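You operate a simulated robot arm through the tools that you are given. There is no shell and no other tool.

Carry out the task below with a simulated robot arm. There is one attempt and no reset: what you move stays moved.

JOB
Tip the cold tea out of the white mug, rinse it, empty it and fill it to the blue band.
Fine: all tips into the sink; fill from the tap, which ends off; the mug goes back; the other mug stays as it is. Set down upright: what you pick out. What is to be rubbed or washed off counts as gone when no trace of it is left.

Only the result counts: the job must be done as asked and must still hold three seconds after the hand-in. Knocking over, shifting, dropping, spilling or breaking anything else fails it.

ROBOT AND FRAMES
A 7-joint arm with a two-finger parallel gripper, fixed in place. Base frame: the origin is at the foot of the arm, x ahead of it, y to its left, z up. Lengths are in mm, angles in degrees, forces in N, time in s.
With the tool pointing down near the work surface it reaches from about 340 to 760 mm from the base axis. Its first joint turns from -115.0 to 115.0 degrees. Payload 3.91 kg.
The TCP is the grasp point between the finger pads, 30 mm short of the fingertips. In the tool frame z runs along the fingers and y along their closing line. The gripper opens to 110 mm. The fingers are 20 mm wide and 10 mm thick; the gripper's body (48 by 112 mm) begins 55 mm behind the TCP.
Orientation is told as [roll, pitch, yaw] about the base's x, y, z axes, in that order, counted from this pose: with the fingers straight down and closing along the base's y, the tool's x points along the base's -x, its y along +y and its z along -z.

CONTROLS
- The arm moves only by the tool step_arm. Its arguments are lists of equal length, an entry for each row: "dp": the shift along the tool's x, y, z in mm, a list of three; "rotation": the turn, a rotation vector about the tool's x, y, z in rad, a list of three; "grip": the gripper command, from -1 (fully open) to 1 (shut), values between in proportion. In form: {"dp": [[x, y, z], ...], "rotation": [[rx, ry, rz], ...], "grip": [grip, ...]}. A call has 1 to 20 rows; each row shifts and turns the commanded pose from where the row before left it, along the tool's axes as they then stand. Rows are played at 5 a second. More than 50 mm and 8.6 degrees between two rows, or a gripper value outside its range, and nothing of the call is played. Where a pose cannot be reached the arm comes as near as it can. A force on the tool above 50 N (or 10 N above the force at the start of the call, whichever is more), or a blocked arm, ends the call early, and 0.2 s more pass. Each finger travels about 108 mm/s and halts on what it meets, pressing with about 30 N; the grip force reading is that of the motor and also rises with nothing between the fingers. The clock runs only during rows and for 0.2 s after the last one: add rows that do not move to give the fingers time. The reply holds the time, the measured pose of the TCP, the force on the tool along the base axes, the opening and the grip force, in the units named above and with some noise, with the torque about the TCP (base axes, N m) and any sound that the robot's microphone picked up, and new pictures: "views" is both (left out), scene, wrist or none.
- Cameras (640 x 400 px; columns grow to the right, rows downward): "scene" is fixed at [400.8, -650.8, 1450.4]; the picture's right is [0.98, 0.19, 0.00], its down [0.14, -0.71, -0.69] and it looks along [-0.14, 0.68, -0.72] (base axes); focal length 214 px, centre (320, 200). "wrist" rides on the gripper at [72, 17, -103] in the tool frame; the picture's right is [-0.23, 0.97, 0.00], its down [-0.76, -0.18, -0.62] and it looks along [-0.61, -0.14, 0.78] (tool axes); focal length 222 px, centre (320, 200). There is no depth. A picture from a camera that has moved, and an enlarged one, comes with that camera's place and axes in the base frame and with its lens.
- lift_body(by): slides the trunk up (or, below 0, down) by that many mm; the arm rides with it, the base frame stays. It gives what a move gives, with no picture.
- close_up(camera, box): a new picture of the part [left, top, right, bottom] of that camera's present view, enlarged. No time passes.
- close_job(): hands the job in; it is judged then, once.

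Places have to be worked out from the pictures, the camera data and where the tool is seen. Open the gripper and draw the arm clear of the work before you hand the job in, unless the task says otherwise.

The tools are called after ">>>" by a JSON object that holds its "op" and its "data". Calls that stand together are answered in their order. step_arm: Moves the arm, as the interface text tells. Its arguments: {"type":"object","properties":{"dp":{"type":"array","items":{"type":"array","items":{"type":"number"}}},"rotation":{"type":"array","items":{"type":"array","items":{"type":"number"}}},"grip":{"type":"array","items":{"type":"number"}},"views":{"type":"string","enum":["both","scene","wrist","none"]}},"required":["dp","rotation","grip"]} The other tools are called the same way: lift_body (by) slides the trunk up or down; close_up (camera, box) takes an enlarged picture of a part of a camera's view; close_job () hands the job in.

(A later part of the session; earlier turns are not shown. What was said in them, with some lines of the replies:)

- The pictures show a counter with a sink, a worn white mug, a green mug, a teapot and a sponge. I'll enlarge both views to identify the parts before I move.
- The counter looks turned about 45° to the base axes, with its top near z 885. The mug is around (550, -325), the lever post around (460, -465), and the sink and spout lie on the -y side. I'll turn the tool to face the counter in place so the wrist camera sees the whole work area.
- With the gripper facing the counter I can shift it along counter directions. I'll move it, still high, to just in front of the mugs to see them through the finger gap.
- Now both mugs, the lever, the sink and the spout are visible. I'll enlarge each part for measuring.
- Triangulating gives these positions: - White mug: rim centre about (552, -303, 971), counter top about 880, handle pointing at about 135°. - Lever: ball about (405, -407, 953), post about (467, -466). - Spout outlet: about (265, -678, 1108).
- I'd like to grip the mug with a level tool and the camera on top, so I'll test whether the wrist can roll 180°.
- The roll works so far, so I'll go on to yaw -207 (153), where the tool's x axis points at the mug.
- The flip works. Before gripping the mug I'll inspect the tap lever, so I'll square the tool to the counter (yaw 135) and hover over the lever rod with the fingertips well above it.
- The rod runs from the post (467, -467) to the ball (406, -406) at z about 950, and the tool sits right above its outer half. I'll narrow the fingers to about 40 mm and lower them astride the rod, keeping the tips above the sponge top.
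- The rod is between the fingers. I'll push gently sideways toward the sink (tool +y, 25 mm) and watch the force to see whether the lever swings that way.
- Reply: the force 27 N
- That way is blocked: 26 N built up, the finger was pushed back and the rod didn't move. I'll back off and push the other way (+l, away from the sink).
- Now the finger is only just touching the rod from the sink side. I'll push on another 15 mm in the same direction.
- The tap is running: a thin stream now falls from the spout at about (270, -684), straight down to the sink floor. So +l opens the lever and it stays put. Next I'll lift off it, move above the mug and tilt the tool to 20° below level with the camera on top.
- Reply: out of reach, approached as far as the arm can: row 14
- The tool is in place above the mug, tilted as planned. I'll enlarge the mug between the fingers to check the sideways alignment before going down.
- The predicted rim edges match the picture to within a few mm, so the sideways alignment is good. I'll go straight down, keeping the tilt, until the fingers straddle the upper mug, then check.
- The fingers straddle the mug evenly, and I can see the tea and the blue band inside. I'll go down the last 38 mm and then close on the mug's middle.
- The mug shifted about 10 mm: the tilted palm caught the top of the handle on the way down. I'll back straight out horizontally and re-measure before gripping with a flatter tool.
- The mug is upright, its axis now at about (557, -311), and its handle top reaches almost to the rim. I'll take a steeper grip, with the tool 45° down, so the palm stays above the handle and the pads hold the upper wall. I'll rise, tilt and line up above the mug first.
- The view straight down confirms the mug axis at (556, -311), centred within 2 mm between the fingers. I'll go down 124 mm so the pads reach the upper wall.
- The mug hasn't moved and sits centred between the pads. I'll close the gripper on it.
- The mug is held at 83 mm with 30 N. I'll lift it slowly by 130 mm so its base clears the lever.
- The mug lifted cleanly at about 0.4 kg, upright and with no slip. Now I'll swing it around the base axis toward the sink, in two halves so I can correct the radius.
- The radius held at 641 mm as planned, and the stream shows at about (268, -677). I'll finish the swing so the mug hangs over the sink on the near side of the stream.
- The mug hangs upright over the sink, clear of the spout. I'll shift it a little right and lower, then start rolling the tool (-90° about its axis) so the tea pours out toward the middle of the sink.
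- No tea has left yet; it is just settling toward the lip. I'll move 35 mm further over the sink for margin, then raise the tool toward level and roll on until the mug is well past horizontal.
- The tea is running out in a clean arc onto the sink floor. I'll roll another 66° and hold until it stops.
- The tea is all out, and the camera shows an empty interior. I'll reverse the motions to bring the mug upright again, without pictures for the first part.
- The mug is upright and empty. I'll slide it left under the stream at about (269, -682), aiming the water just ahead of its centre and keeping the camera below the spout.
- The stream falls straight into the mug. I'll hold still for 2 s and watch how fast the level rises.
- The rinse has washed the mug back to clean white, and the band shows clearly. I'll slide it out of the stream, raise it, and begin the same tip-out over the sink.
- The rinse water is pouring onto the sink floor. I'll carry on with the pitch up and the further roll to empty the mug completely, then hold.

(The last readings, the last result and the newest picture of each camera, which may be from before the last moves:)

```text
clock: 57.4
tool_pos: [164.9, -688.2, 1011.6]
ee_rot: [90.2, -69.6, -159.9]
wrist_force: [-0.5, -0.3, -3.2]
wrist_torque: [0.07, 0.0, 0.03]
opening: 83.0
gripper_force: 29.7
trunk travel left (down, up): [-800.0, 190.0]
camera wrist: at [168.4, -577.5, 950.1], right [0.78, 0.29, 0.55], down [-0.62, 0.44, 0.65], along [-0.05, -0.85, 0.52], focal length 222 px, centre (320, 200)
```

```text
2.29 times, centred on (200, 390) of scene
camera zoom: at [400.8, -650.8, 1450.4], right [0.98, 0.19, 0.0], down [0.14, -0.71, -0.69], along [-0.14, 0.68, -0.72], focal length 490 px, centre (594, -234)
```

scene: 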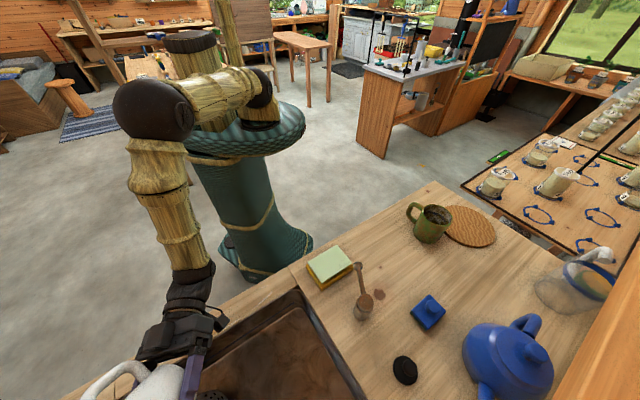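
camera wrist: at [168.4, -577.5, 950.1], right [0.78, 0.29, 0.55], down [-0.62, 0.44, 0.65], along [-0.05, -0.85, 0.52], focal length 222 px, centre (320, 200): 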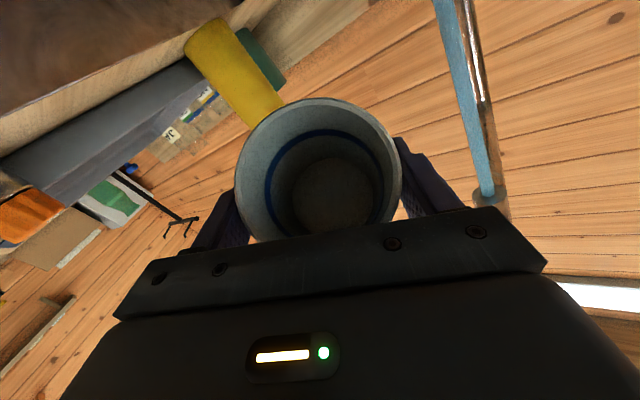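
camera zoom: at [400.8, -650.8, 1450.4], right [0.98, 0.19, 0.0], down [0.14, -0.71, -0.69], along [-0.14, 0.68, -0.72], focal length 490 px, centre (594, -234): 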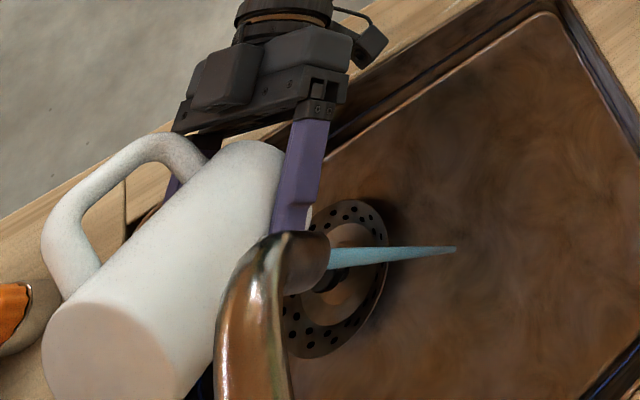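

The mug is clean and fully empty. I'll bring it upright again.

>>> {"op": "step_arm", "data": {"dp": [[0, 0, 0], [0, 0, 0], [0, 0, 0], [0, 0, 0], [0, 0, 0], [0, 0, 0], [0, 0, 0], [0, 0, 0], [0, 0, 0], [0, 0, 0], [0, 0, 0], [0, 0, 0], [0, 0, 0], [0, 0, 0], [0, 0, 0], [0, 0, 0]], "rotation": [[0, 0, 0.1], [0, 0, 0.145], [0, 0, 0.145], [0, 0, 0.145], [0, 0, 0.145], [0, 0, 0.145], [0, 0, 0.145], [0, 0, 0.145], [0, 0, 0.1], [0.131, 0, 0], [0.131, 0, 0], [0.131, 0, 0], [0.131, 0, 0], [0.131, 0, 0], [0.131, 0, 0], [0, 0, 0]], "grip": [1, 1, 1, 1, 1, 1, 1, 1, 1, 1, 1, 1, 1, 1, 1, 1], "views": "none"}}

>>> {"op": "step_arm", "data": {"dp": [[0, 0, 0], [0, 0, 0], [0, 0, 0], [0, 0, 0], [0, 0, 0], [0, 0, 0], [0, 0, 0], [0, 0, 0], [0, 0, 0], [0, 0, 0], [0, 0, 0], [-21.6, 0, 21.6], [-21.6, 0, 21.6], [0, 0, 0]], "rotation": [[0, 0, 0.1428], [0, 0, 0.1428], [0, 0, 0.1428], [0, 0, 0.1428], [0, 0, 0.1428], [0, 0, 0.1428], [0, 0, 0.1428], [0, 0, 0.1428], [0, 0, 0.1428], [0, 0, 0.1428], [0, 0, 0.1428], [0, 0, 0], [0, 0, 0], [0, 0, 0]], "grip": [1, 1, 1, 1, 1, 1, 1, 1, 1, 1, 1, 1, 1, 1], "views": "wrist"}}

```text
clock: 60.8
tool_pos: [165.7, -688.2, 1010.2]
ee_rot: [44.9, 0.0, -159.8]
wrist_force: [0.0, -0.8, -2.4]
wrist_torque: [0.06, -0.06, 0.02]
opening: 83.4
gripper_force: 29.5
trunk travel left (down, up): [-800.0, 190.0]
```

```text
clock: 63.8
tool_pos: [165.8, -687.2, 949.9]
ee_rot: [0.0, 45.0, 110.2]
wrist_force: [-0.9, 0.0, -3.5]
wrist_torque: [0.0, -0.02, 0.04]
opening: 83.1
gripper_force: 30.3
trunk travel left (down, up): [-800.0, 190.0]
camera wrist: at [142.5, -673.1, 1075.0], right [-0.97, -0.19, -0.16], down [-0.17, 0.98, -0.1], along [0.18, -0.07, -0.98], focal length 222 px, centre (320, 200)
```

wrist: 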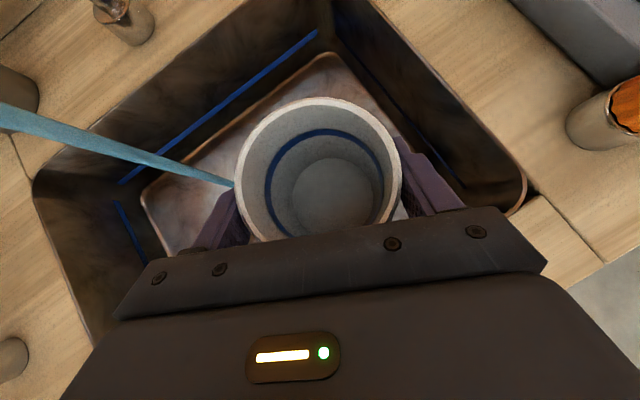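

The mug is upright, empty and white. Now for the real fill: I'll slide it under the stream and hold for about 2 s, then look.

>>> {"op": "step_arm", "data": {"dp": [[4, -33.3, 4], [4, -33.3, 4], [4, -33.3, 4], [0, 0, 0], [0, 0, 0], [0, 0, 0], [0, 0, 0], [0, 0, 0], [0, 0, 0], [0, 0, 0], [0, 0, 0], [0, 0, 0]], "rotation": [[0, 0, 0], [0, 0, 0], [0, 0, 0], [0, 0, 0], [0, 0, 0], [0, 0, 0], [0, 0, 0], [0, 0, 0], [0, 0, 0], [0, 0, 0], [0, 0, 0], [0, 0, 0]], "grip": [1, 1, 1, 1, 1, 1, 1, 1, 1, 1, 1, 1], "views": "none"}}

>>> {"op": "close_up", "data": {"camera": "wrist", "box": [220, 80, 420, 240]}}

```text
clock: 66.4
tool_pos: [266.3, -667.9, 950.5]
ee_rot: [-0.1, 45.0, 110.3]
wrist_force: [-0.2, 0.4, -3.9]
wrist_torque: [0.03, 0.04, -0.01]
opening: 83.2
gripper_force: 30.3
trunk travel left (down, up): [-800.0, 190.0]
```

```text
2.50 times, centred on (320, 160) of wrist
camera zoom: at [243.1, -655.6, 1074.8], right [-0.97, -0.19, -0.16], down [-0.17, 0.98, -0.1], along [0.18, -0.07, -0.98], focal length 555 px, centre (320, 300)
```

zoom: 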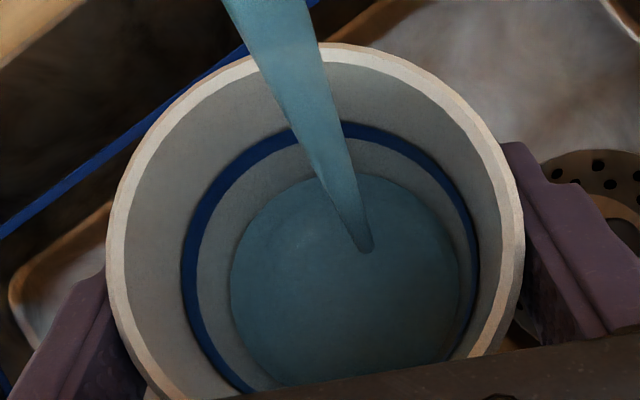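

Judging by the apparent radii, the water is about 30 mm below the band's middle and rising 12–15 mm/s. I'll hold another 1.4 s and look again.

>>> {"op": "step_arm", "data": {"dp": [[0, 0, 0], [0, 0, 0], [0, 0, 0], [0, 0, 0], [0, 0, 0], [0, 0, 0]], "rotation": [[0, 0, 0], [0, 0, 0], [0, 0, 0], [0, 0, 0], [0, 0, 0], [0, 0, 0]], "grip": [1, 1, 1, 1, 1, 1], "views": "none"}}

>>> {"op": "close_up", "data": {"camera": "wrist", "box": [220, 80, 420, 240]}}

```text
clock: 67.8
tool_pos: [266.2, -669.1, 949.1]
ee_rot: [-0.1, 45.0, 110.2]
wrist_force: [0.0, 0.1, -4.3]
wrist_torque: [-0.02, -0.01, 0.01]
opening: 83.3
gripper_force: 29.8
trunk travel left (down, up): [-800.0, 190.0]
```

```text
2.50 times, centred on (320, 160) of wrist
camera zoom: at [243.1, -655.7, 1074.7], right [-0.97, -0.19, -0.16], down [-0.17, 0.98, -0.1], along [0.18, -0.07, -0.98], focal length 555 px, centre (320, 300)
```

zoom: 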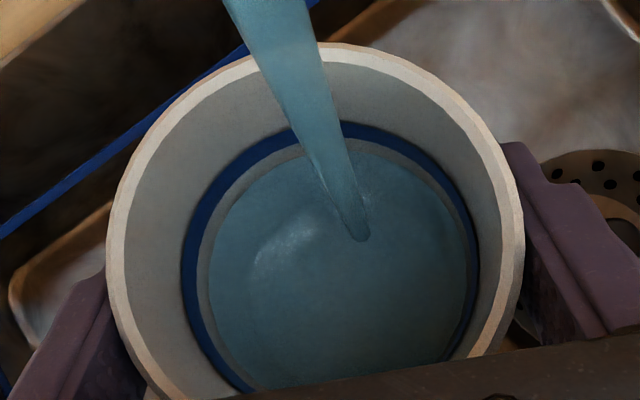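

The level rose about 20 mm in 1.4 s and is now some 7 mm under the band's lower edge. Sliding out will add about 4 mm, so I'll wait 0.4 s and check once more.

>>> {"op": "step_arm", "data": {"dp": [[0, 0, 0]], "rotation": [[0, 0, 0]], "grip": [1], "views": "none"}}

>>> {"op": "close_up", "data": {"camera": "wrist", "box": [220, 80, 420, 240]}}

```text
clock: 68.2
tool_pos: [265.9, -670.1, 949.3]
ee_rot: [0.0, 45.0, 110.2]
wrist_force: [-0.3, 0.1, -5.1]
wrist_torque: [-0.09, 0.03, 0.02]
opening: 83.2
gripper_force: 29.5
trunk travel left (down, up): [-800.0, 190.0]
```

```text
2.50 times, centred on (320, 160) of wrist
camera zoom: at [243.1, -655.7, 1074.7], right [-0.97, -0.19, -0.16], down [-0.17, 0.98, -0.1], along [0.18, -0.07, -0.98], focal length 555 px, centre (320, 300)
```

zoom: 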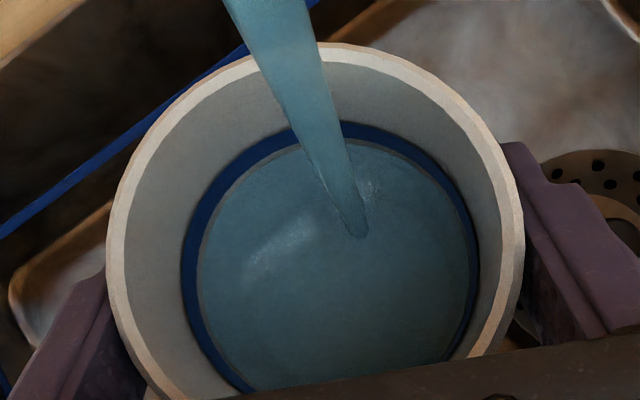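

The water is right at the band's lower edge, so the slide-out should bring it near the band's middle. I'm moving it out of the stream now.

>>> {"op": "step_arm", "data": {"dp": [[-2.5, 21, -2.5], [-4, 33.3, -4], [-4, 30, -4], [-1.5, 15.6, -1.5], [0, 0, 0]], "rotation": [[0, 0, 0], [0, 0, 0], [0, 0, 0], [0, 0, 0], [0, 0, 0]], "grip": [1, 1, 1, 1, 1]}}

>>> {"op": "close_up", "data": {"camera": "wrist", "box": [220, 80, 420, 240]}}

```text
clock: 69.4
tool_pos: [164.9, -686.3, 949.2]
ee_rot: [0.0, 45.0, 110.2]
wrist_force: [-0.3, -0.6, -6.1]
wrist_torque: [-0.07, 0.04, 0.01]
opening: 83.2
gripper_force: 30.2
trunk travel left (down, up): [-800.0, 190.0]
camera wrist: at [143.0, -672.5, 1075.3], right [-0.97, -0.19, -0.16], down [-0.17, 0.98, -0.1], along [0.18, -0.07, -0.98], focal length 222 px, centre (320, 200)
```

scene: 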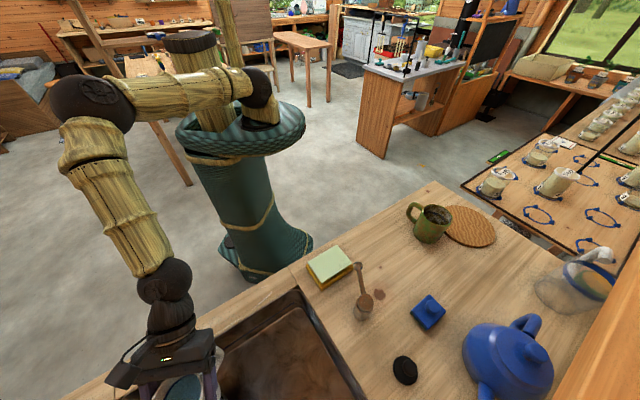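
wrist: 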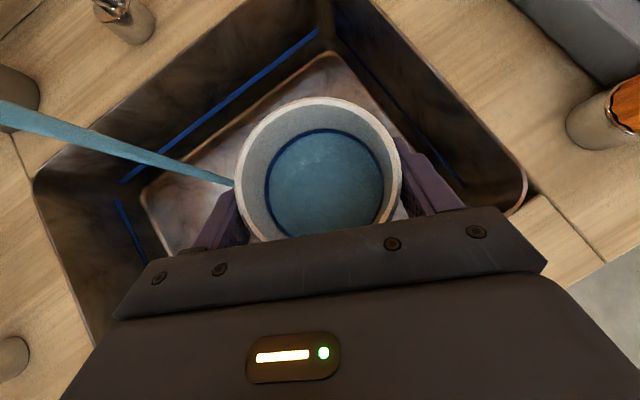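

```text
2.50 times, centred on (320, 160) of wrist
camera zoom: at [143.0, -672.5, 1075.3], right [-0.97, -0.19, -0.16], down [-0.17, 0.98, -0.1], along [0.18, -0.07, -0.98], focal length 555 px, centre (320, 300)
```

zoom: 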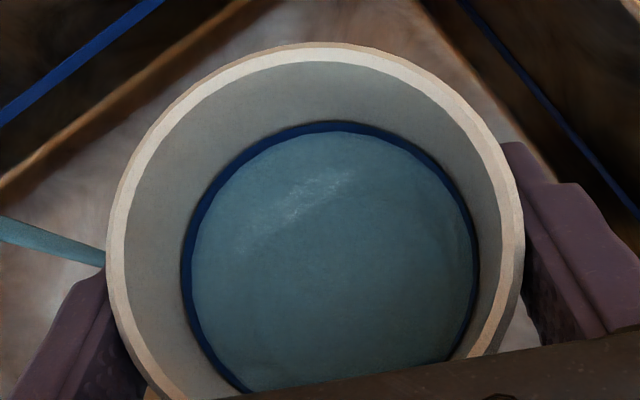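

The water surface sits in the middle of the blue band. Now I'll raise the mug smoothly and draw it back from the spout before swinging home.

>>> {"op": "step_arm", "data": {"dp": [[8, 0, -8], [17, 0, -17], [19, 0, -19], [19, 0, -19], [17, 0, -17], [11, 0, -11], [5.5, 0, -5.5], [-8, 0, -8], [-15, 0, -15], [-13, 0, -13], [-6.5, 0, -6.5], [0, 0, 0]], "rotation": [[0, 0, 0], [0, 0, 0], [0, 0, 0], [0, 0, 0], [0, 0, 0], [0, 0, 0], [0, 0, 0], [0, 0, 0], [0, 0, 0], [0, 0, 0], [0, 0, 0], [0, 0, 0]], "grip": [1, 1, 1, 1, 1, 1, 1, 1, 1, 1, 1, 1]}}

```text
clock: 72.0
tool_pos: [146.4, -631.8, 1085.5]
ee_rot: [0.0, 45.0, 110.2]
wrist_force: [0.7, -0.3, -4.7]
wrist_torque: [0.0, 0.01, 0.01]
opening: 83.0
gripper_force: 29.6
trunk travel left (down, up): [-800.0, 190.0]
camera wrist: at [122.9, -616.9, 1210.6], right [-0.97, -0.19, -0.16], down [-0.17, 0.98, -0.1], along [0.18, -0.07, -0.98], focal length 222 px, centre (320, 200)
```

scene: 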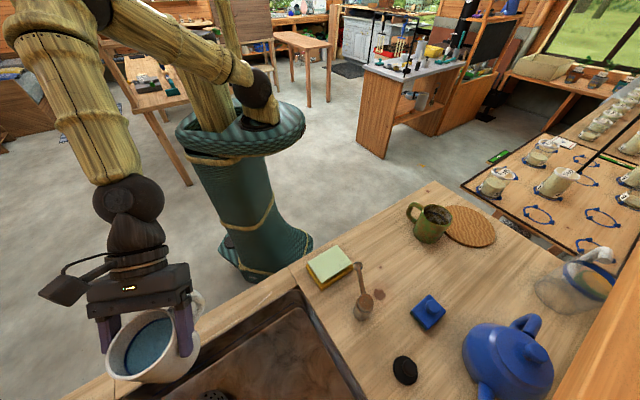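
wrist: 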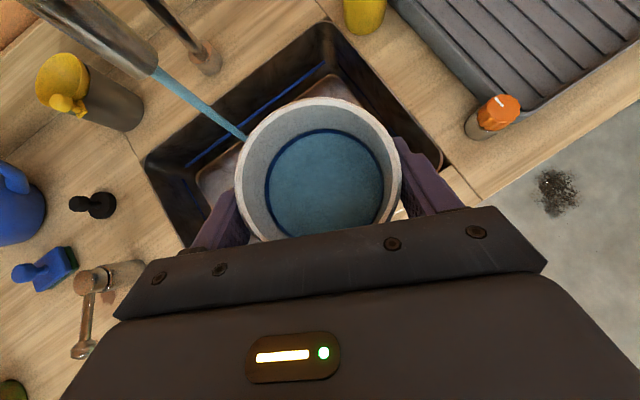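

The mug is steady, about half a metre from home. I'll swing back counterclockwise with smooth starts and stops, turning the tool a bit more than the swing so the handle returns to its first direction.

>>> {"op": "step_arm", "data": {"dp": [[1.1, -19, 1.1], [2.3, -38, 2.3], [2.3, -38, 2.3], [2.3, -38, 2.3], [2.3, -38, 2.3], [2.3, -38, 2.3], [2.3, -38, 2.3], [1.1, -19, 1.1], [0, 0, 0]], "rotation": [[0.0237, 0, -0.0237], [0.0474, 0, -0.0474], [0.0474, 0, -0.0474], [0.0474, 0, -0.0474], [0.0474, 0, -0.0474], [0.0474, 0, -0.0474], [0.0474, 0, -0.0474], [0.0237, 0, -0.0237], [0, 0, 0]], "grip": [1, 1, 1, 1, 1, 1, 1, 1, 1], "views": "scene"}}

```text
clock: 74.0
tool_pos: [381.1, -512.0, 1085.0]
ee_rot: [-0.1, 45.0, 137.2]
wrist_force: [-0.5, -0.5, -6.1]
wrist_torque: [-0.05, 0.0, 0.04]
opening: 83.0
gripper_force: 30.4
trunk travel left (down, up): [-800.0, 190.0]
```

scene: 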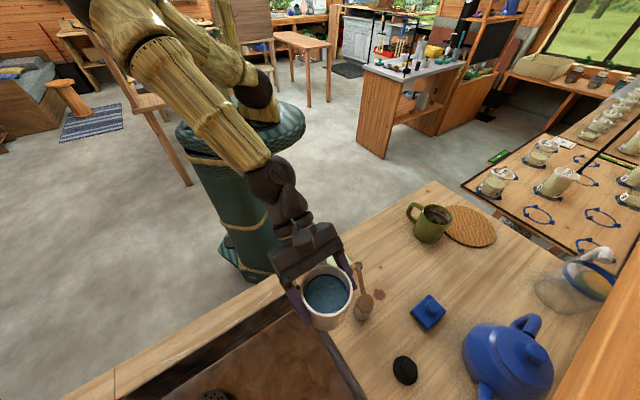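

Halfway there, at radius 638 mm, with the water level steady. I'll do the second half of the swing to above the mug's original spot.

>>> {"op": "step_arm", "data": {"dp": [[1.8, -19, 1.8], [3.7, -38.1, 3.7], [3.7, -38.1, 3.7], [3.7, -38.1, 3.7], [3.7, -38.1, 3.7], [3.7, -38.1, 3.7], [3.7, -38.1, 3.7], [1.8, -19, 1.8], [0, 0, 0]], "rotation": [[0.0236, 0, -0.0236], [0.0472, 0, -0.0472], [0.0472, 0, -0.0472], [0.0472, 0, -0.0472], [0.0472, 0, -0.0472], [0.0472, 0, -0.0472], [0.0472, 0, -0.0472], [0.0236, 0, -0.0236], [0, 0, 0]], "grip": [1, 1, 1, 1, 1, 1, 1, 1, 1]}}

>>> {"op": "close_up", "data": {"camera": "scene", "box": [340, 130, 480, 270]}}

```text
clock: 76.0
tool_pos: [549.0, -303.8, 1087.6]
ee_rot: [0.1, 45.0, 164.0]
wrist_force: [-0.7, -0.9, -5.0]
wrist_torque: [-0.01, -0.01, 0.0]
opening: 83.1
gripper_force: 29.6
trunk travel left (down, up): [-800.0, 190.0]
camera wrist: at [523.6, -314.5, 1212.4], right [-0.42, -0.89, -0.16], down [-0.89, 0.44, -0.1], along [0.16, 0.1, -0.98], focal length 222 px, centre (320, 200)
```

scene: 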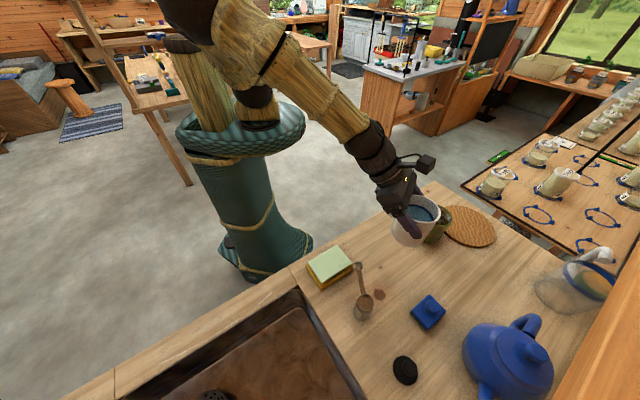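
wrist: 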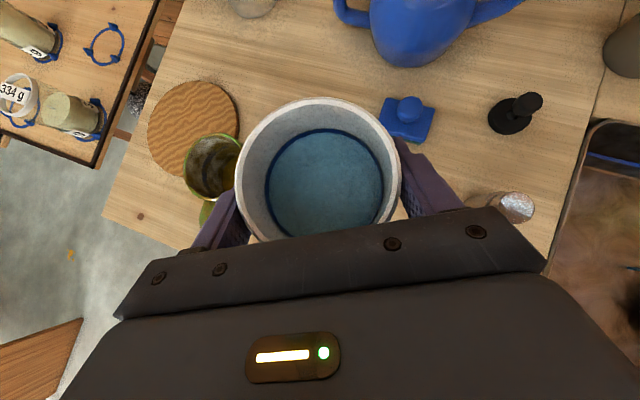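

```text
2.86 times, centred on (410, 200) of scene
camera zoom: at [400.8, -650.8, 1450.4], right [0.98, 0.19, 0.0], down [0.14, -0.71, -0.69], along [-0.14, 0.68, -0.72], focal length 613 px, centre (63, 200)
```

zoom: 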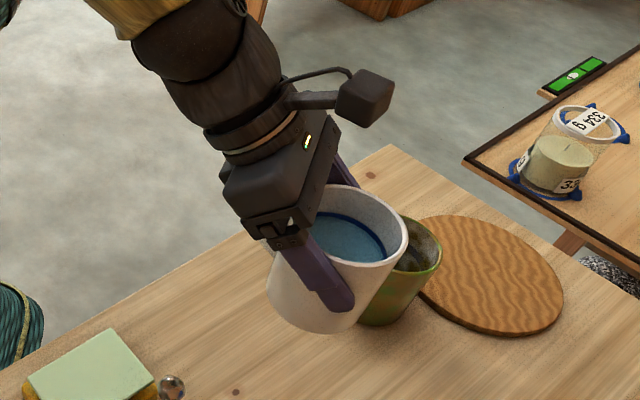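

I'm within 2 mm of the original spot (549, -304), with the mug level. I'll lower it to about 8 mm above the counter, then ease it down while watching the force.

>>> {"op": "step_arm", "data": {"dp": [[-9, 0, 9], [-18, 0, 18], [-18, 0, 18], [-18, 0, 18], [-14, 0, 14], [-7, 0, 7], [-3, 0, 3], [0, 0, 0]], "rotation": [[0, 0, 0], [0, 0, 0], [0, 0, 0], [0, 0, 0], [0, 0, 0], [0, 0, 0], [0, 0, 0], [0, 0, 0]], "grip": [1, 1, 1, 1, 1, 1, 1, 1]}}

>>> {"op": "close_up", "data": {"camera": "scene", "box": [360, 190, 460, 280]}}

```text
clock: 77.8
tool_pos: [548.2, -306.0, 963.0]
ee_rot: [0.1, 44.8, 163.9]
wrist_force: [0.3, 0.1, -5.9]
wrist_torque: [-0.05, -0.01, 0.02]
opening: 83.1
gripper_force: 30.0
trunk travel left (down, up): [-800.0, 190.0]
camera wrist: at [522.3, -315.8, 1087.2], right [-0.42, -0.89, -0.16], down [-0.89, 0.44, -0.1], along [0.16, 0.1, -0.98], focal length 222 px, centre (320, 200)
```

scene: 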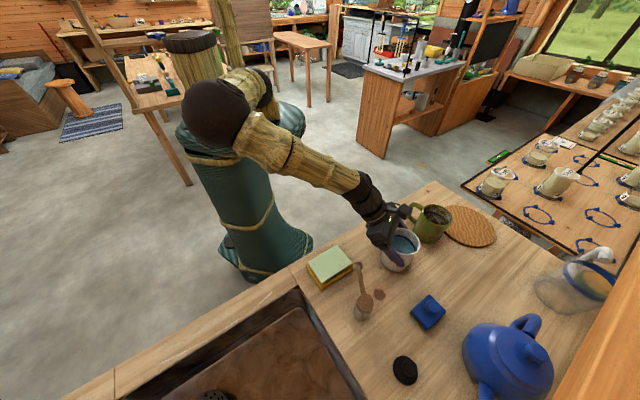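
wrist: 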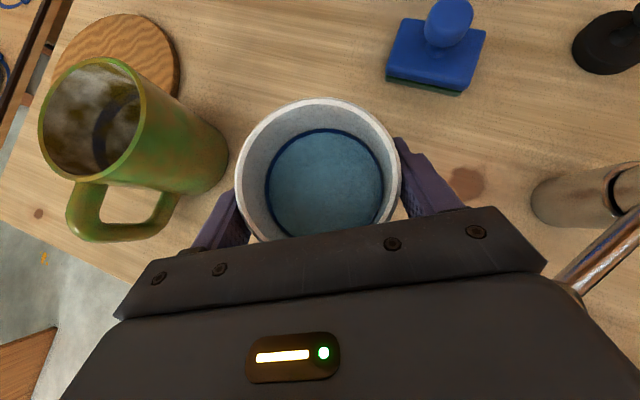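

```text
4.44 times, centred on (410, 235) of scene
camera zoom: at [400.8, -650.8, 1450.4], right [0.98, 0.19, 0.0], down [0.14, -0.71, -0.69], along [-0.14, 0.68, -0.72], focal length 953 px, centre (-80, 44)
```

zoom: 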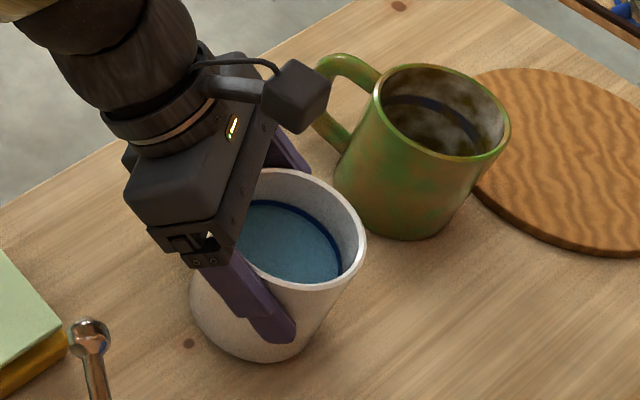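

The mug is about 7 mm above the counter and 4 mm off sideways. I'll correct that and then lower in small steps until the counter takes the weight.

>>> {"op": "step_arm", "data": {"dp": [[0.5, -4, 0.5], [-1.4, 0, 1.4], [-1.4, 0, 1.4], [-0.7, 0, 0.7], [0, 0, 0]], "rotation": [[0, 0, 0], [0, 0, 0], [0, 0, 0], [0, 0, 0], [0, 0, 0]], "grip": [1, 1, 1, 1, 1], "views": "none"}}

>>> {"op": "close_up", "data": {"camera": "scene", "box": [360, 190, 460, 280]}}

```text
clock: 79.0
tool_pos: [549.5, -301.1, 958.8]
ee_rot: [-0.1, 45.1, 163.9]
wrist_force: [0.1, 0.5, -5.3]
wrist_torque: [-0.03, -0.02, 0.01]
opening: 83.3
gripper_force: 29.6
trunk travel left (down, up): [-800.0, 190.0]
```

```text
4.44 times, centred on (410, 235) of scene
camera zoom: at [400.8, -650.8, 1450.4], right [0.98, 0.19, 0.0], down [0.14, -0.71, -0.69], along [-0.14, 0.68, -0.72], focal length 953 px, centre (-80, 44)
```

zoom: 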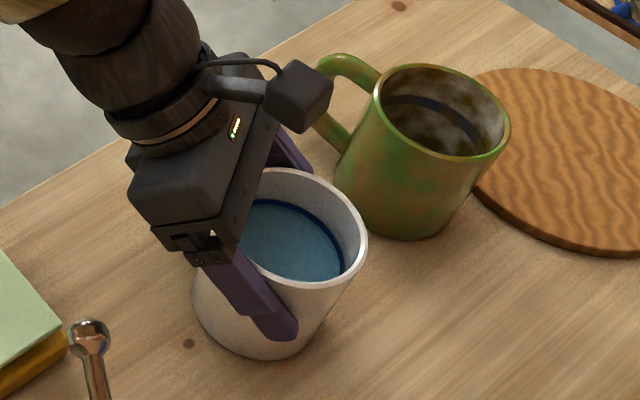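

The load is still in the gripper (5.3 N) at z 958.8, so it's about 3 mm up. I'll keep lowering in 1 mm steps.

>>> {"op": "step_arm", "data": {"dp": [[-0.7, 0, 0.7], [-0.7, 0, 0.7], [-0.7, 0, 0.7], [0, 0, 0]], "rotation": [[0, 0, 0], [0, 0, 0], [0, 0, 0], [0, 0, 0]], "grip": [1, 1, 1, 1], "views": "none"}}

```text
clock: 80.0
tool_pos: [549.9, -300.7, 956.7]
ee_rot: [0.1, 45.3, 164.0]
wrist_force: [-1.3, -1.7, 14.0]
wrist_torque: [-0.25, 0.65, 0.01]
opening: 82.9
gripper_force: 30.1
trunk travel left (down, up): [-800.0, 190.0]
```

Contact: the force flipped to +14 N, so the mug is on the counter. I'll ease off slightly and open the gripper.

>>> {"op": "step_arm", "data": {"dp": [[0.5, 0, -0.5], [0, 0, 0], [0, 0, 0], [0, 0, 0], [0, 0, 0], [0, 0, 0]], "rotation": [[0, 0, 0], [0, 0, 0], [0, 0, 0], [0, 0, 0], [0, 0, 0], [0, 0, 0]], "grip": [1, 0.2, -0.3, -0.7, -1, -1]}}

>>> {"op": "close_up", "data": {"camera": "scene", "box": [360, 190, 460, 280]}}

```text
clock: 81.4
tool_pos: [550.1, -300.1, 955.5]
ee_rot: [0.1, 45.0, 163.9]
wrist_force: [0.1, 0.4, -1.1]
wrist_torque: [-0.01, 0.0, 0.0]
opening: 110.0
gripper_force: 0.1
trunk travel left (down, up): [-800.0, 190.0]
camera wrist: at [525.0, -311.1, 1080.9], right [-0.42, -0.89, -0.16], down [-0.89, 0.44, -0.1], along [0.16, 0.1, -0.98], focal length 222 px, centre (320, 200)
```

scene: 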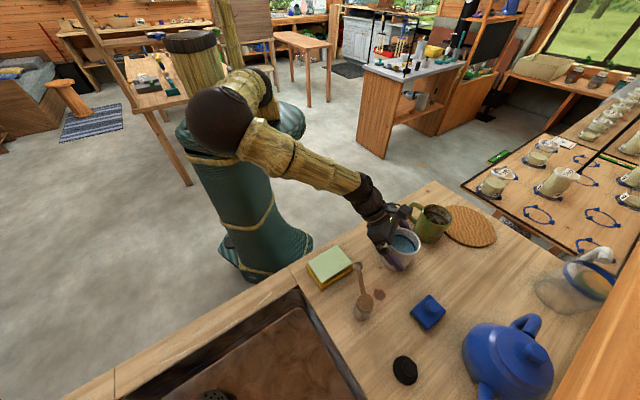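
wrist: 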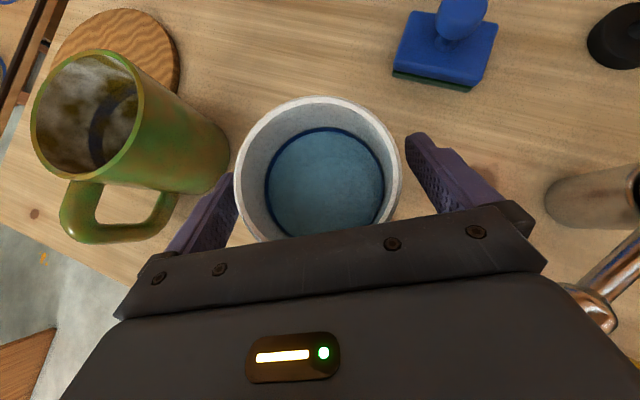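

```text
4.44 times, centred on (410, 235) of scene
camera zoom: at [400.8, -650.8, 1450.4], right [0.98, 0.19, 0.0], down [0.14, -0.71, -0.69], along [-0.14, 0.68, -0.72], focal length 953 px, centre (-80, 44)
```

zoom: 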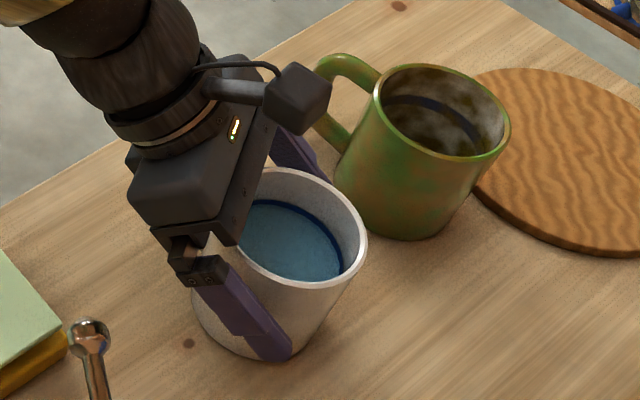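

The mug stands upright, the water is at the band, and the fingers are clear. I'll go straight up, turn the tool down and move over the lever, which now points at about 107°, to shut the tap.

>>> {"op": "step_arm", "data": {"dp": [[14, 0, -14], [24.7, 0, -24.7], [24.7, 0, -24.7], [24.7, 0, -24.7], [11, 0, -11], [0, 0, 0], [0, 0, 0], [0, 0, 0], [0, 0, 0], [0, 0, 0], [0, 0, 0], [0, 0, 0], [0, 0, 0], [0, 0, 0], [0, 0, 0], [0, 0, 0], [0, 0, 0]], "rotation": [[0, 0, 0], [0, 0, 0], [0, 0, 0], [0, 0, 0], [0, 0, 0], [0, -0.131, 0], [0, -0.131, 0], [0, -0.131, 0], [0, -0.131, 0], [0, -0.131, 0], [0, -0.131, 0], [0, 0, 0.136], [0, 0, 0.136], [0, 0, 0.136], [0, 0, 0.136], [0, 0, 0.136], [0, 0, 0]], "grip": [-1, -1, -1, -1, -1, -1, -1, -1, -1, -1, -1, -1, -1, -1, -1, -1, -1]}}

>>> {"op": "close_up", "data": {"camera": "scene", "box": [360, 190, 460, 280]}}

```text
clock: 85.0
tool_pos: [545.1, -295.4, 1069.1]
ee_rot: [0.1, 0.0, 124.7]
wrist_force: [0.1, 0.6, 0.6]
wrist_torque: [-0.03, -0.01, 0.02]
opening: 109.9
gripper_force: 0.0
out of reach, approached as far as the arm can: row 7
trunk travel left (down, up): [-800.0, 190.0]
camera wrist: at [573.7, -365.6, 1173.1], right [-0.93, -0.37, 0.0], down [-0.29, 0.73, 0.62], along [-0.23, 0.58, -0.78], focal length 222 px, centre (320, 200)
```

scene: 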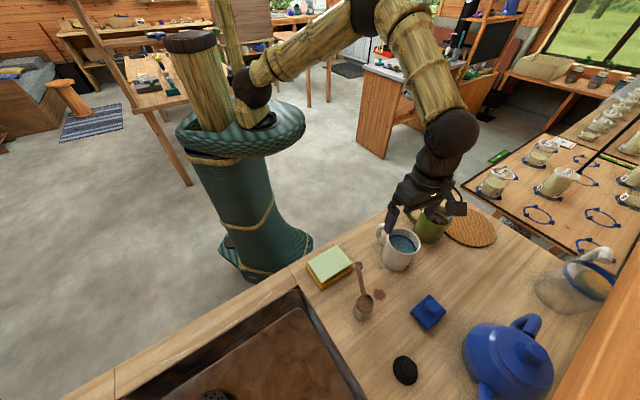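
wrist: 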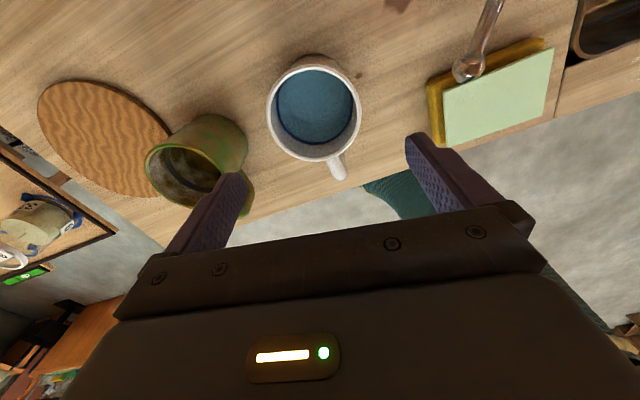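

```text
4.44 times, centred on (410, 235) of scene
camera zoom: at [400.8, -650.8, 1450.4], right [0.98, 0.19, 0.0], down [0.14, -0.71, -0.69], along [-0.14, 0.68, -0.72], focal length 953 px, centre (-80, 44)
```

zoom: 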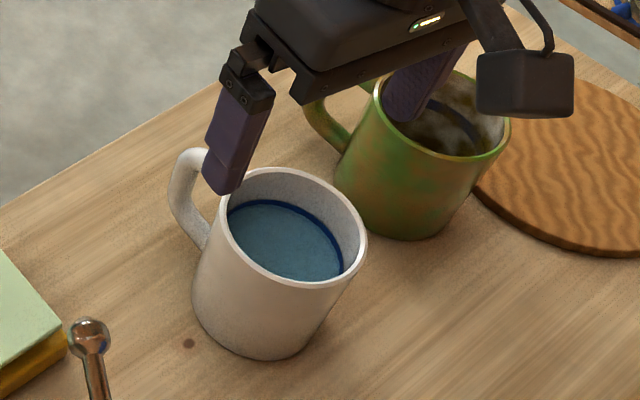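

The mug is back on its spot: its rim outline in the scene view matches the original within a few pixels, and the handle direction matches too. Next I'll move across to above the lever rod.

>>> {"op": "step_arm", "data": {"dp": [[10, 35.8, 0], [10, 35.8, 0], [10, 35.8, 0], [10, 35.8, 0], [0, 0, 0], [0, 0, 0]], "rotation": [[0, 0, 0], [0, 0, 0], [0, 0, 0], [0, 0, 0], [0, 0, 0], [0, 0, 0]], "grip": [-1, -1, -1, -0.09, -0.09, -0.09]}}

>>> {"op": "close_up", "data": {"camera": "wrist", "box": [160, 0, 480, 200]}}

```text
clock: 86.4
tool_pos: [452.3, -411.0, 1070.6]
ee_rot: [0.0, -0.1, 124.9]
wrist_force: [-0.4, 0.2, -0.5]
wrist_torque: [0.06, -0.01, 0.03]
opening: 60.2
gripper_force: 0.0
trunk travel left (down, up): [-800.0, 190.0]
camera wrist: at [481.0, -481.2, 1173.2], right [-0.93, -0.37, 0.0], down [-0.29, 0.73, 0.62], along [-0.23, 0.58, -0.78], focal length 222 px, centre (320, 200)
```

scene: 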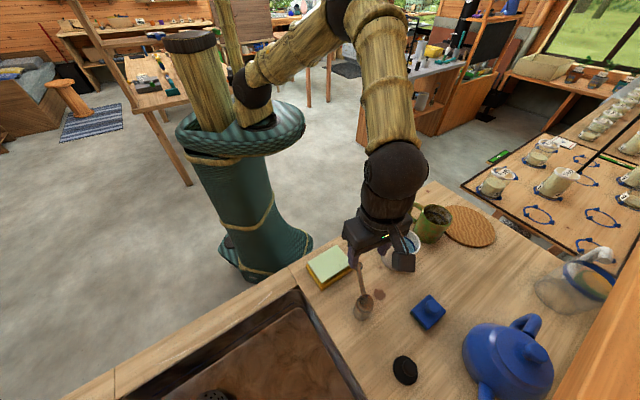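
wrist: 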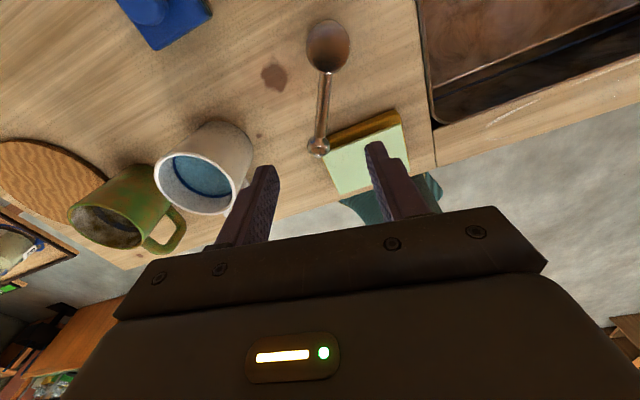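

```text
2.00 times, centred on (320, 100) of wrist
camera zoom: at [481.0, -481.2, 1173.2], right [-0.93, -0.37, 0.0], down [-0.29, 0.73, 0.62], along [-0.23, 0.58, -0.78], focal length 444 px, centre (320, 400)
```

zoom: 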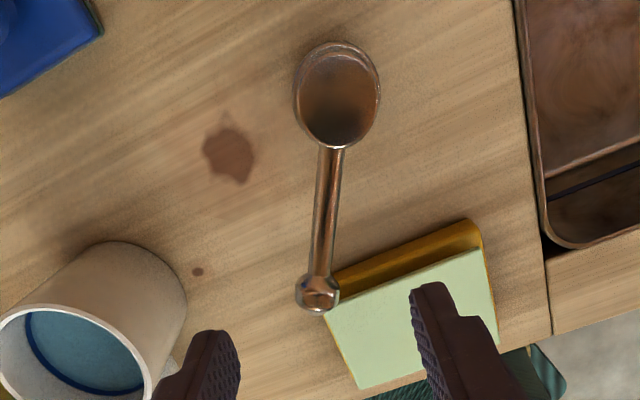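

The rod lies between the fingers as expected, with the ball at (443, -385). I'll lower astride it and narrow the fingers to 40 mm.

>>> {"op": "step_arm", "data": {"dp": [[0, 0, 35.5], [0, 0, 35.5], [0, 0, 35.5], [0, 0, 0], [0, 0, 0]], "rotation": [[0, 0, 0], [0, 0, 0], [0, 0, 0], [0, 0, 0], [0, 0, 0]], "grip": [-0.09, -0.09, -0.09, 0.27, 0.27], "views": "wrist"}}

```text
clock: 87.6
tool_pos: [452.0, -411.7, 963.3]
ee_rot: [0.0, 0.1, 124.9]
wrist_force: [0.5, 0.8, -0.2]
wrist_torque: [-0.02, -0.03, 0.01]
opening: 40.1
gripper_force: 0.0
trunk travel left (down, up): [-800.0, 190.0]
camera wrist: at [479.9, -481.1, 1066.4], right [-0.93, -0.37, 0.0], down [-0.29, 0.73, 0.62], along [-0.23, 0.58, -0.78], focal length 222 px, centre (320, 200)
```

wrist: 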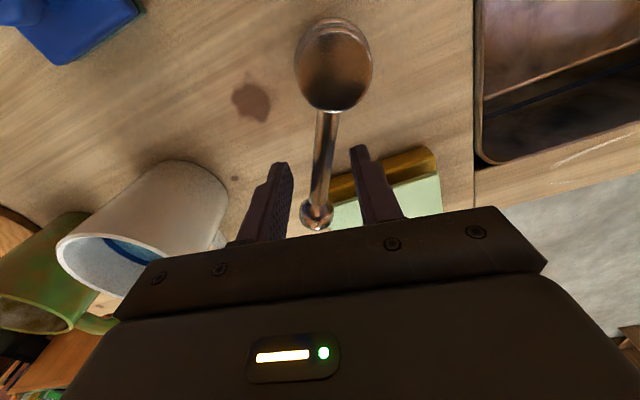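

The fingers straddle the rod. I'll push it back toward the sink (tool +y, 45 mm) to its closed stop.

>>> {"op": "step_arm", "data": {"dp": [[0, 6, 0], [0, 6, 0], [0, 6, 0], [0, 6, 0], [0, 6, 0], [0, 5, 0], [0, 5, 0], [0, 5, 0], [0, 0, 0]], "rotation": [[0, 0, 0], [0, 0, 0], [0, 0, 0], [0, 0, 0], [0, 0, 0], [0, 0, 0], [0, 0, 0], [0, 0, 0], [0, 0, 0]], "grip": [0.27, 0.27, 0.27, 0.27, 0.27, 0.27, 0.27, 0.27, 0.27]}}

>>> {"op": "close_up", "data": {"camera": "scene", "box": [100, 380, 380, 400]}}

>>> {"op": "close_up", "data": {"camera": "wrist", "box": [160, 0, 480, 200]}}

```text
clock: 89.6
tool_pos: [417.0, -435.2, 962.3]
ee_rot: [0.1, -0.1, 125.0]
wrist_force: [5.0, 5.6, 0.4]
wrist_torque: [-0.02, -0.11, 0.13]
opening: 43.5
gripper_force: 4.1
trunk travel left (down, up): [-800.0, 190.0]
camera wrist: at [444.4, -504.9, 1067.2], right [-0.93, -0.37, 0.0], down [-0.29, 0.73, 0.62], along [-0.23, 0.58, -0.78], focal length 222 px, centre (320, 200)
```

scene: 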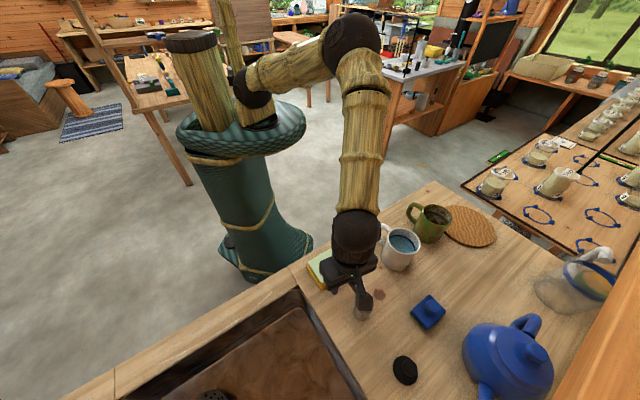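
wrist: 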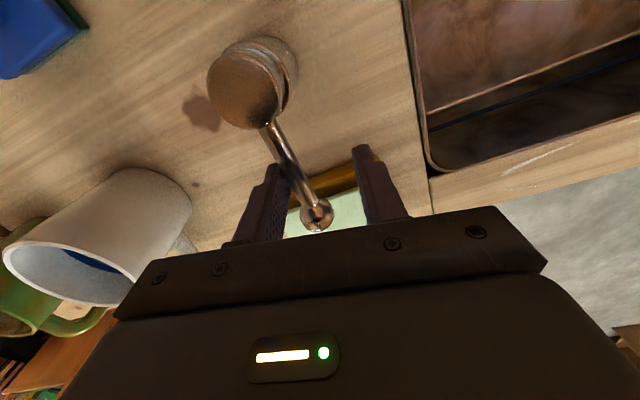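

```text
2.29 times, centred on (240, 390) of scene
camera zoom: at [400.8, -650.8, 1450.4], right [0.98, 0.19, 0.0], down [0.14, -0.71, -0.69], along [-0.14, 0.68, -0.72], focal length 490 px, centre (503, -234)
```

zoom: 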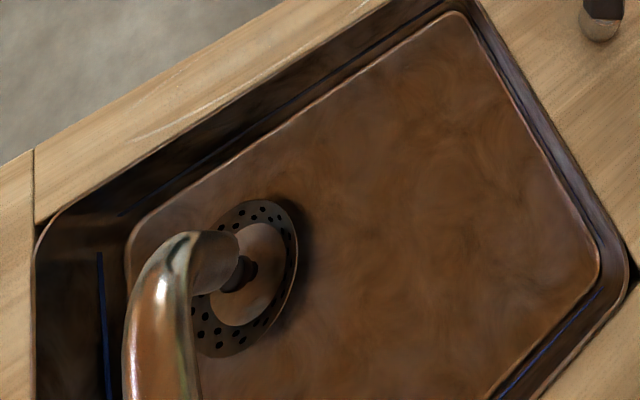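

```text
2.00 times, centred on (320, 100) of wrist
camera zoom: at [444.4, -504.9, 1067.2], right [-0.93, -0.37, 0.0], down [-0.29, 0.73, 0.62], along [-0.23, 0.58, -0.78], focal length 444 px, centre (320, 400)
```

zoom: 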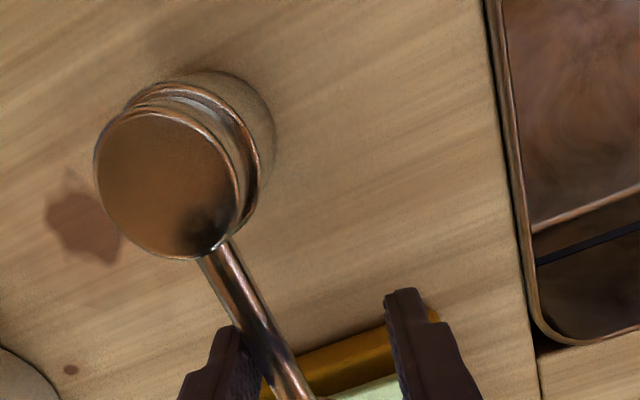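

The stream has stopped and the lever is against its stop with 7.5 N. I'll nudge 4 mm more to make sure it's shut, back off so neither finger touches the rod, and lift away.

>>> {"op": "step_arm", "data": {"dp": [[0, 4, 0], [0, 0, 0], [0, -10, 0], [0, -10, 0], [0, 0, 0], [0, 0, -20], [0, 0, -40], [0, 0, -45], [0, 0, -45], [0, 0, 0]], "rotation": [[0, 0, 0], [0, 0, 0], [0, 0, 0], [0, 0, 0], [0, 0, 0], [0, 0, 0], [0, 0, 0], [0, 0, 0], [0, 0, 0], [0, 0, 0]], "grip": [0.27, 0.27, 0.27, 0.27, 0.27, 0.27, 0.27, 0.27, 0.27, 0.27]}}

>>> {"op": "close_up", "data": {"camera": "scene", "box": [100, 380, 380, 400]}}

>>> {"op": "close_up", "data": {"camera": "wrist", "box": [160, 0, 480, 200]}}

```text
clock: 91.8
tool_pos: [427.7, -425.1, 1112.2]
ee_rot: [0.1, -0.1, 124.8]
wrist_force: [0.5, -0.3, 0.3]
wrist_torque: [0.05, 0.03, 0.01]
opening: 40.1
gripper_force: 0.1
trunk travel left (down, up): [-800.0, 190.0]
camera wrist: at [455.3, -495.6, 1216.3], right [-0.93, -0.37, 0.0], down [-0.29, 0.73, 0.62], along [-0.23, 0.58, -0.78], focal length 222 px, centre (320, 200)
```

scene: 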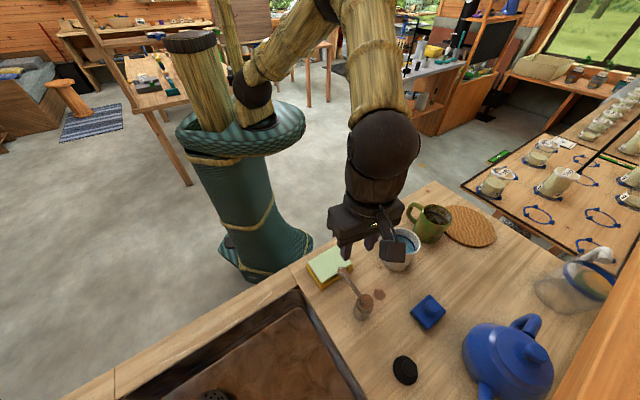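
wrist: 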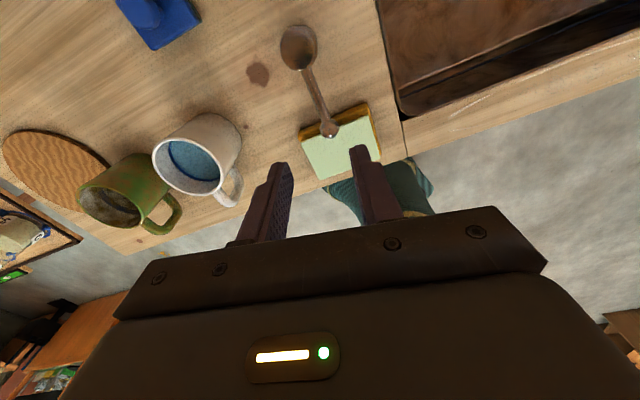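

```text
2.29 times, centred on (240, 390) of scene
camera zoom: at [400.8, -650.8, 1450.4], right [0.98, 0.19, 0.0], down [0.14, -0.71, -0.69], along [-0.14, 0.68, -0.72], focal length 490 px, centre (503, -234)
```

zoom: 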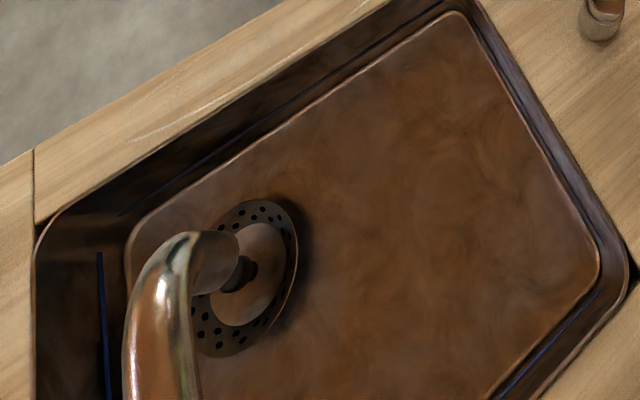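

```text
2.00 times, centred on (320, 100) of wrist
camera zoom: at [455.3, -495.6, 1216.3], right [-0.93, -0.37, 0.0], down [-0.29, 0.73, 0.62], along [-0.23, 0.58, -0.78], focal length 444 px, centre (320, 400)
```

zoom: 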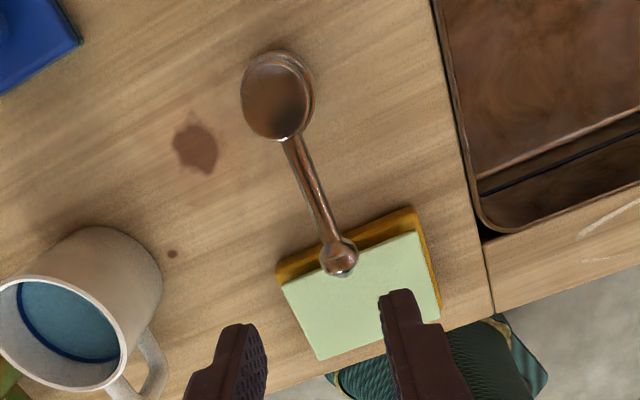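

The tap is off, the lever is back in its first position and the sponge is untouched. I'll open the gripper and draw the arm up and back, then do a last check on the mug.

>>> {"op": "step_arm", "data": {"dp": [[-15, 0, -15], [-30, 0, -20], [-30, 0, -20], [-30, 0, -20], [-30, 0, -20], [-15, 0, -5], [0, 0, 0], [0, 0, 0]], "rotation": [[0, 0, 0], [0, 0, 0], [0, 0, 0], [0, 0, 0], [0, 0, 0], [0, 0, 0], [0, 0, 0], [0, 0, 0]], "grip": [-1, -1, -1, -1, -1, -1, -1, -1]}}

>>> {"op": "close_up", "data": {"camera": "scene", "box": [360, 190, 460, 280]}}

>>> {"op": "close_up", "data": {"camera": "scene", "box": [290, 180, 530, 330]}}

>>> {"op": "close_up", "data": {"camera": "scene", "box": [100, 380, 380, 400]}}

```text
clock: 93.6
tool_pos: [341.0, -305.2, 1212.7]
ee_rot: [0.0, 0.0, 124.8]
wrist_force: [-0.1, -0.5, -0.1]
wrist_torque: [0.0, 0.02, -0.01]
opening: 110.0
gripper_force: 0.0
trunk travel left (down, up): [-800.0, 190.0]
camera wrist: at [369.3, -374.1, 1317.2], right [-0.93, -0.37, 0.0], down [-0.29, 0.73, 0.62], along [-0.23, 0.58, -0.78], focal length 222 px, centre (320, 200)
```

scene: 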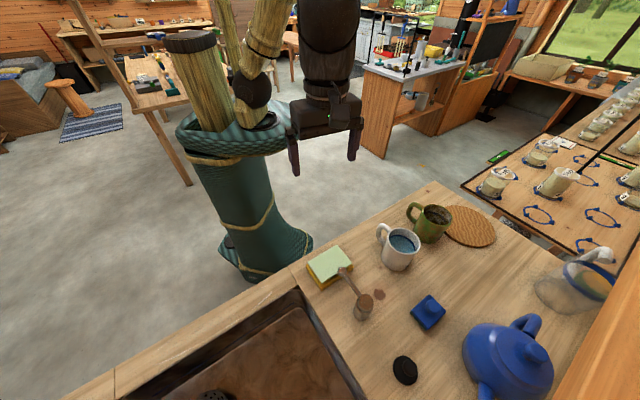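
wrist: 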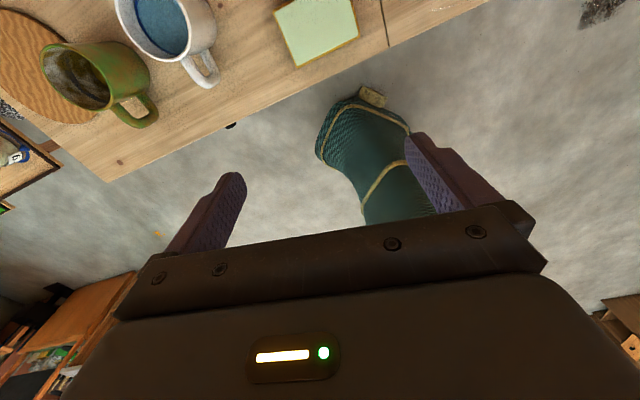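

```text
4.44 times, centred on (410, 235) of scene
camera zoom: at [400.8, -650.8, 1450.4], right [0.98, 0.19, 0.0], down [0.14, -0.71, -0.69], along [-0.14, 0.68, -0.72], focal length 953 px, centre (-80, 44)
```

zoom: 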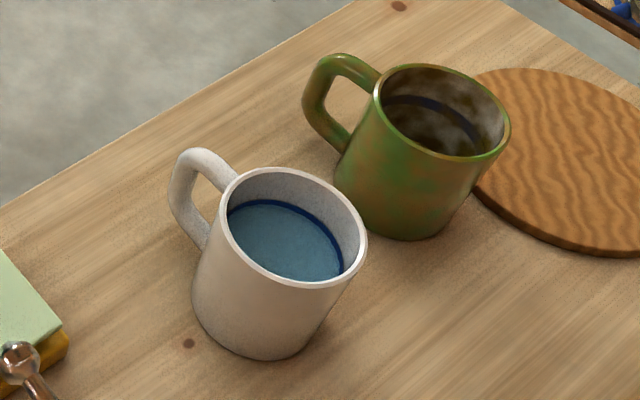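

```text
2.67 times, centred on (410, 255) of scene
camera zoom: at [400.8, -650.8, 1450.4], right [0.98, 0.19, 0.0], down [0.14, -0.71, -0.69], along [-0.14, 0.68, -0.72], focal length 572 px, centre (80, 53)
```

zoom: 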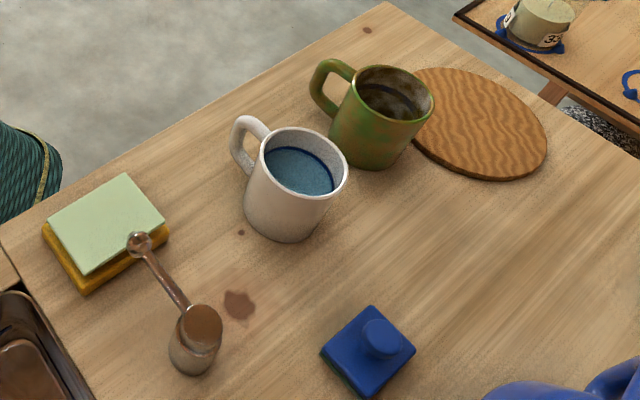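

```text
2.29 times, centred on (240, 390) of scene
camera zoom: at [400.8, -650.8, 1450.4], right [0.98, 0.19, 0.0], down [0.14, -0.71, -0.69], along [-0.14, 0.68, -0.72], focal length 490 px, centre (503, -234)
```

zoom: 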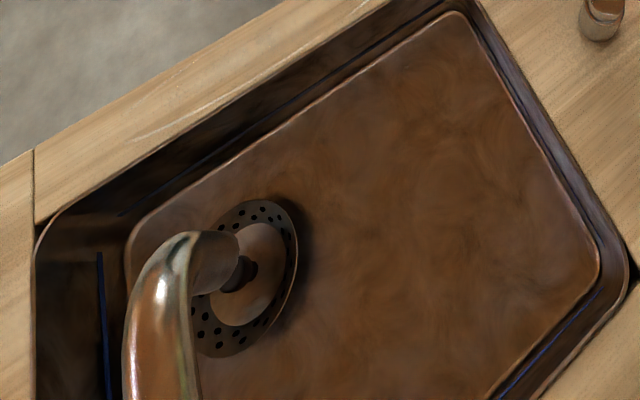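

All checks pass: the white mug is clean, upright on its original spot and filled to the blue band. The tap is off, the sink is empty, the green mug and everything else are unmoved, and the arm is clear with the gripper open. I'm handing in.

>>> {"op": "close_job", "data": {}}

```text
The job is handed in.
```

The job is done and handed in; I haven't seen the judging result.

- **Mug:** The cold tea went into the sink. I rinsed the mug clean under the tap, emptied it and refilled it to the middle of the blue band. It is upright on its original spot, to within about 3 mm by the camera views, with the handle pointing the way it did before.
- **Tap and sink:** The tap is off, with the lever back at its closed stop. All the tips went into the sink and it has drained.
- **Surroundings:** The green mug and everything else look unmoved in the final pictures, and the brown spots on the counter were there at the start.
- **Slip:** On my first approach the gripper caught the handle and pushed the white mug about 10 mm. I allowed for that when I put it back.
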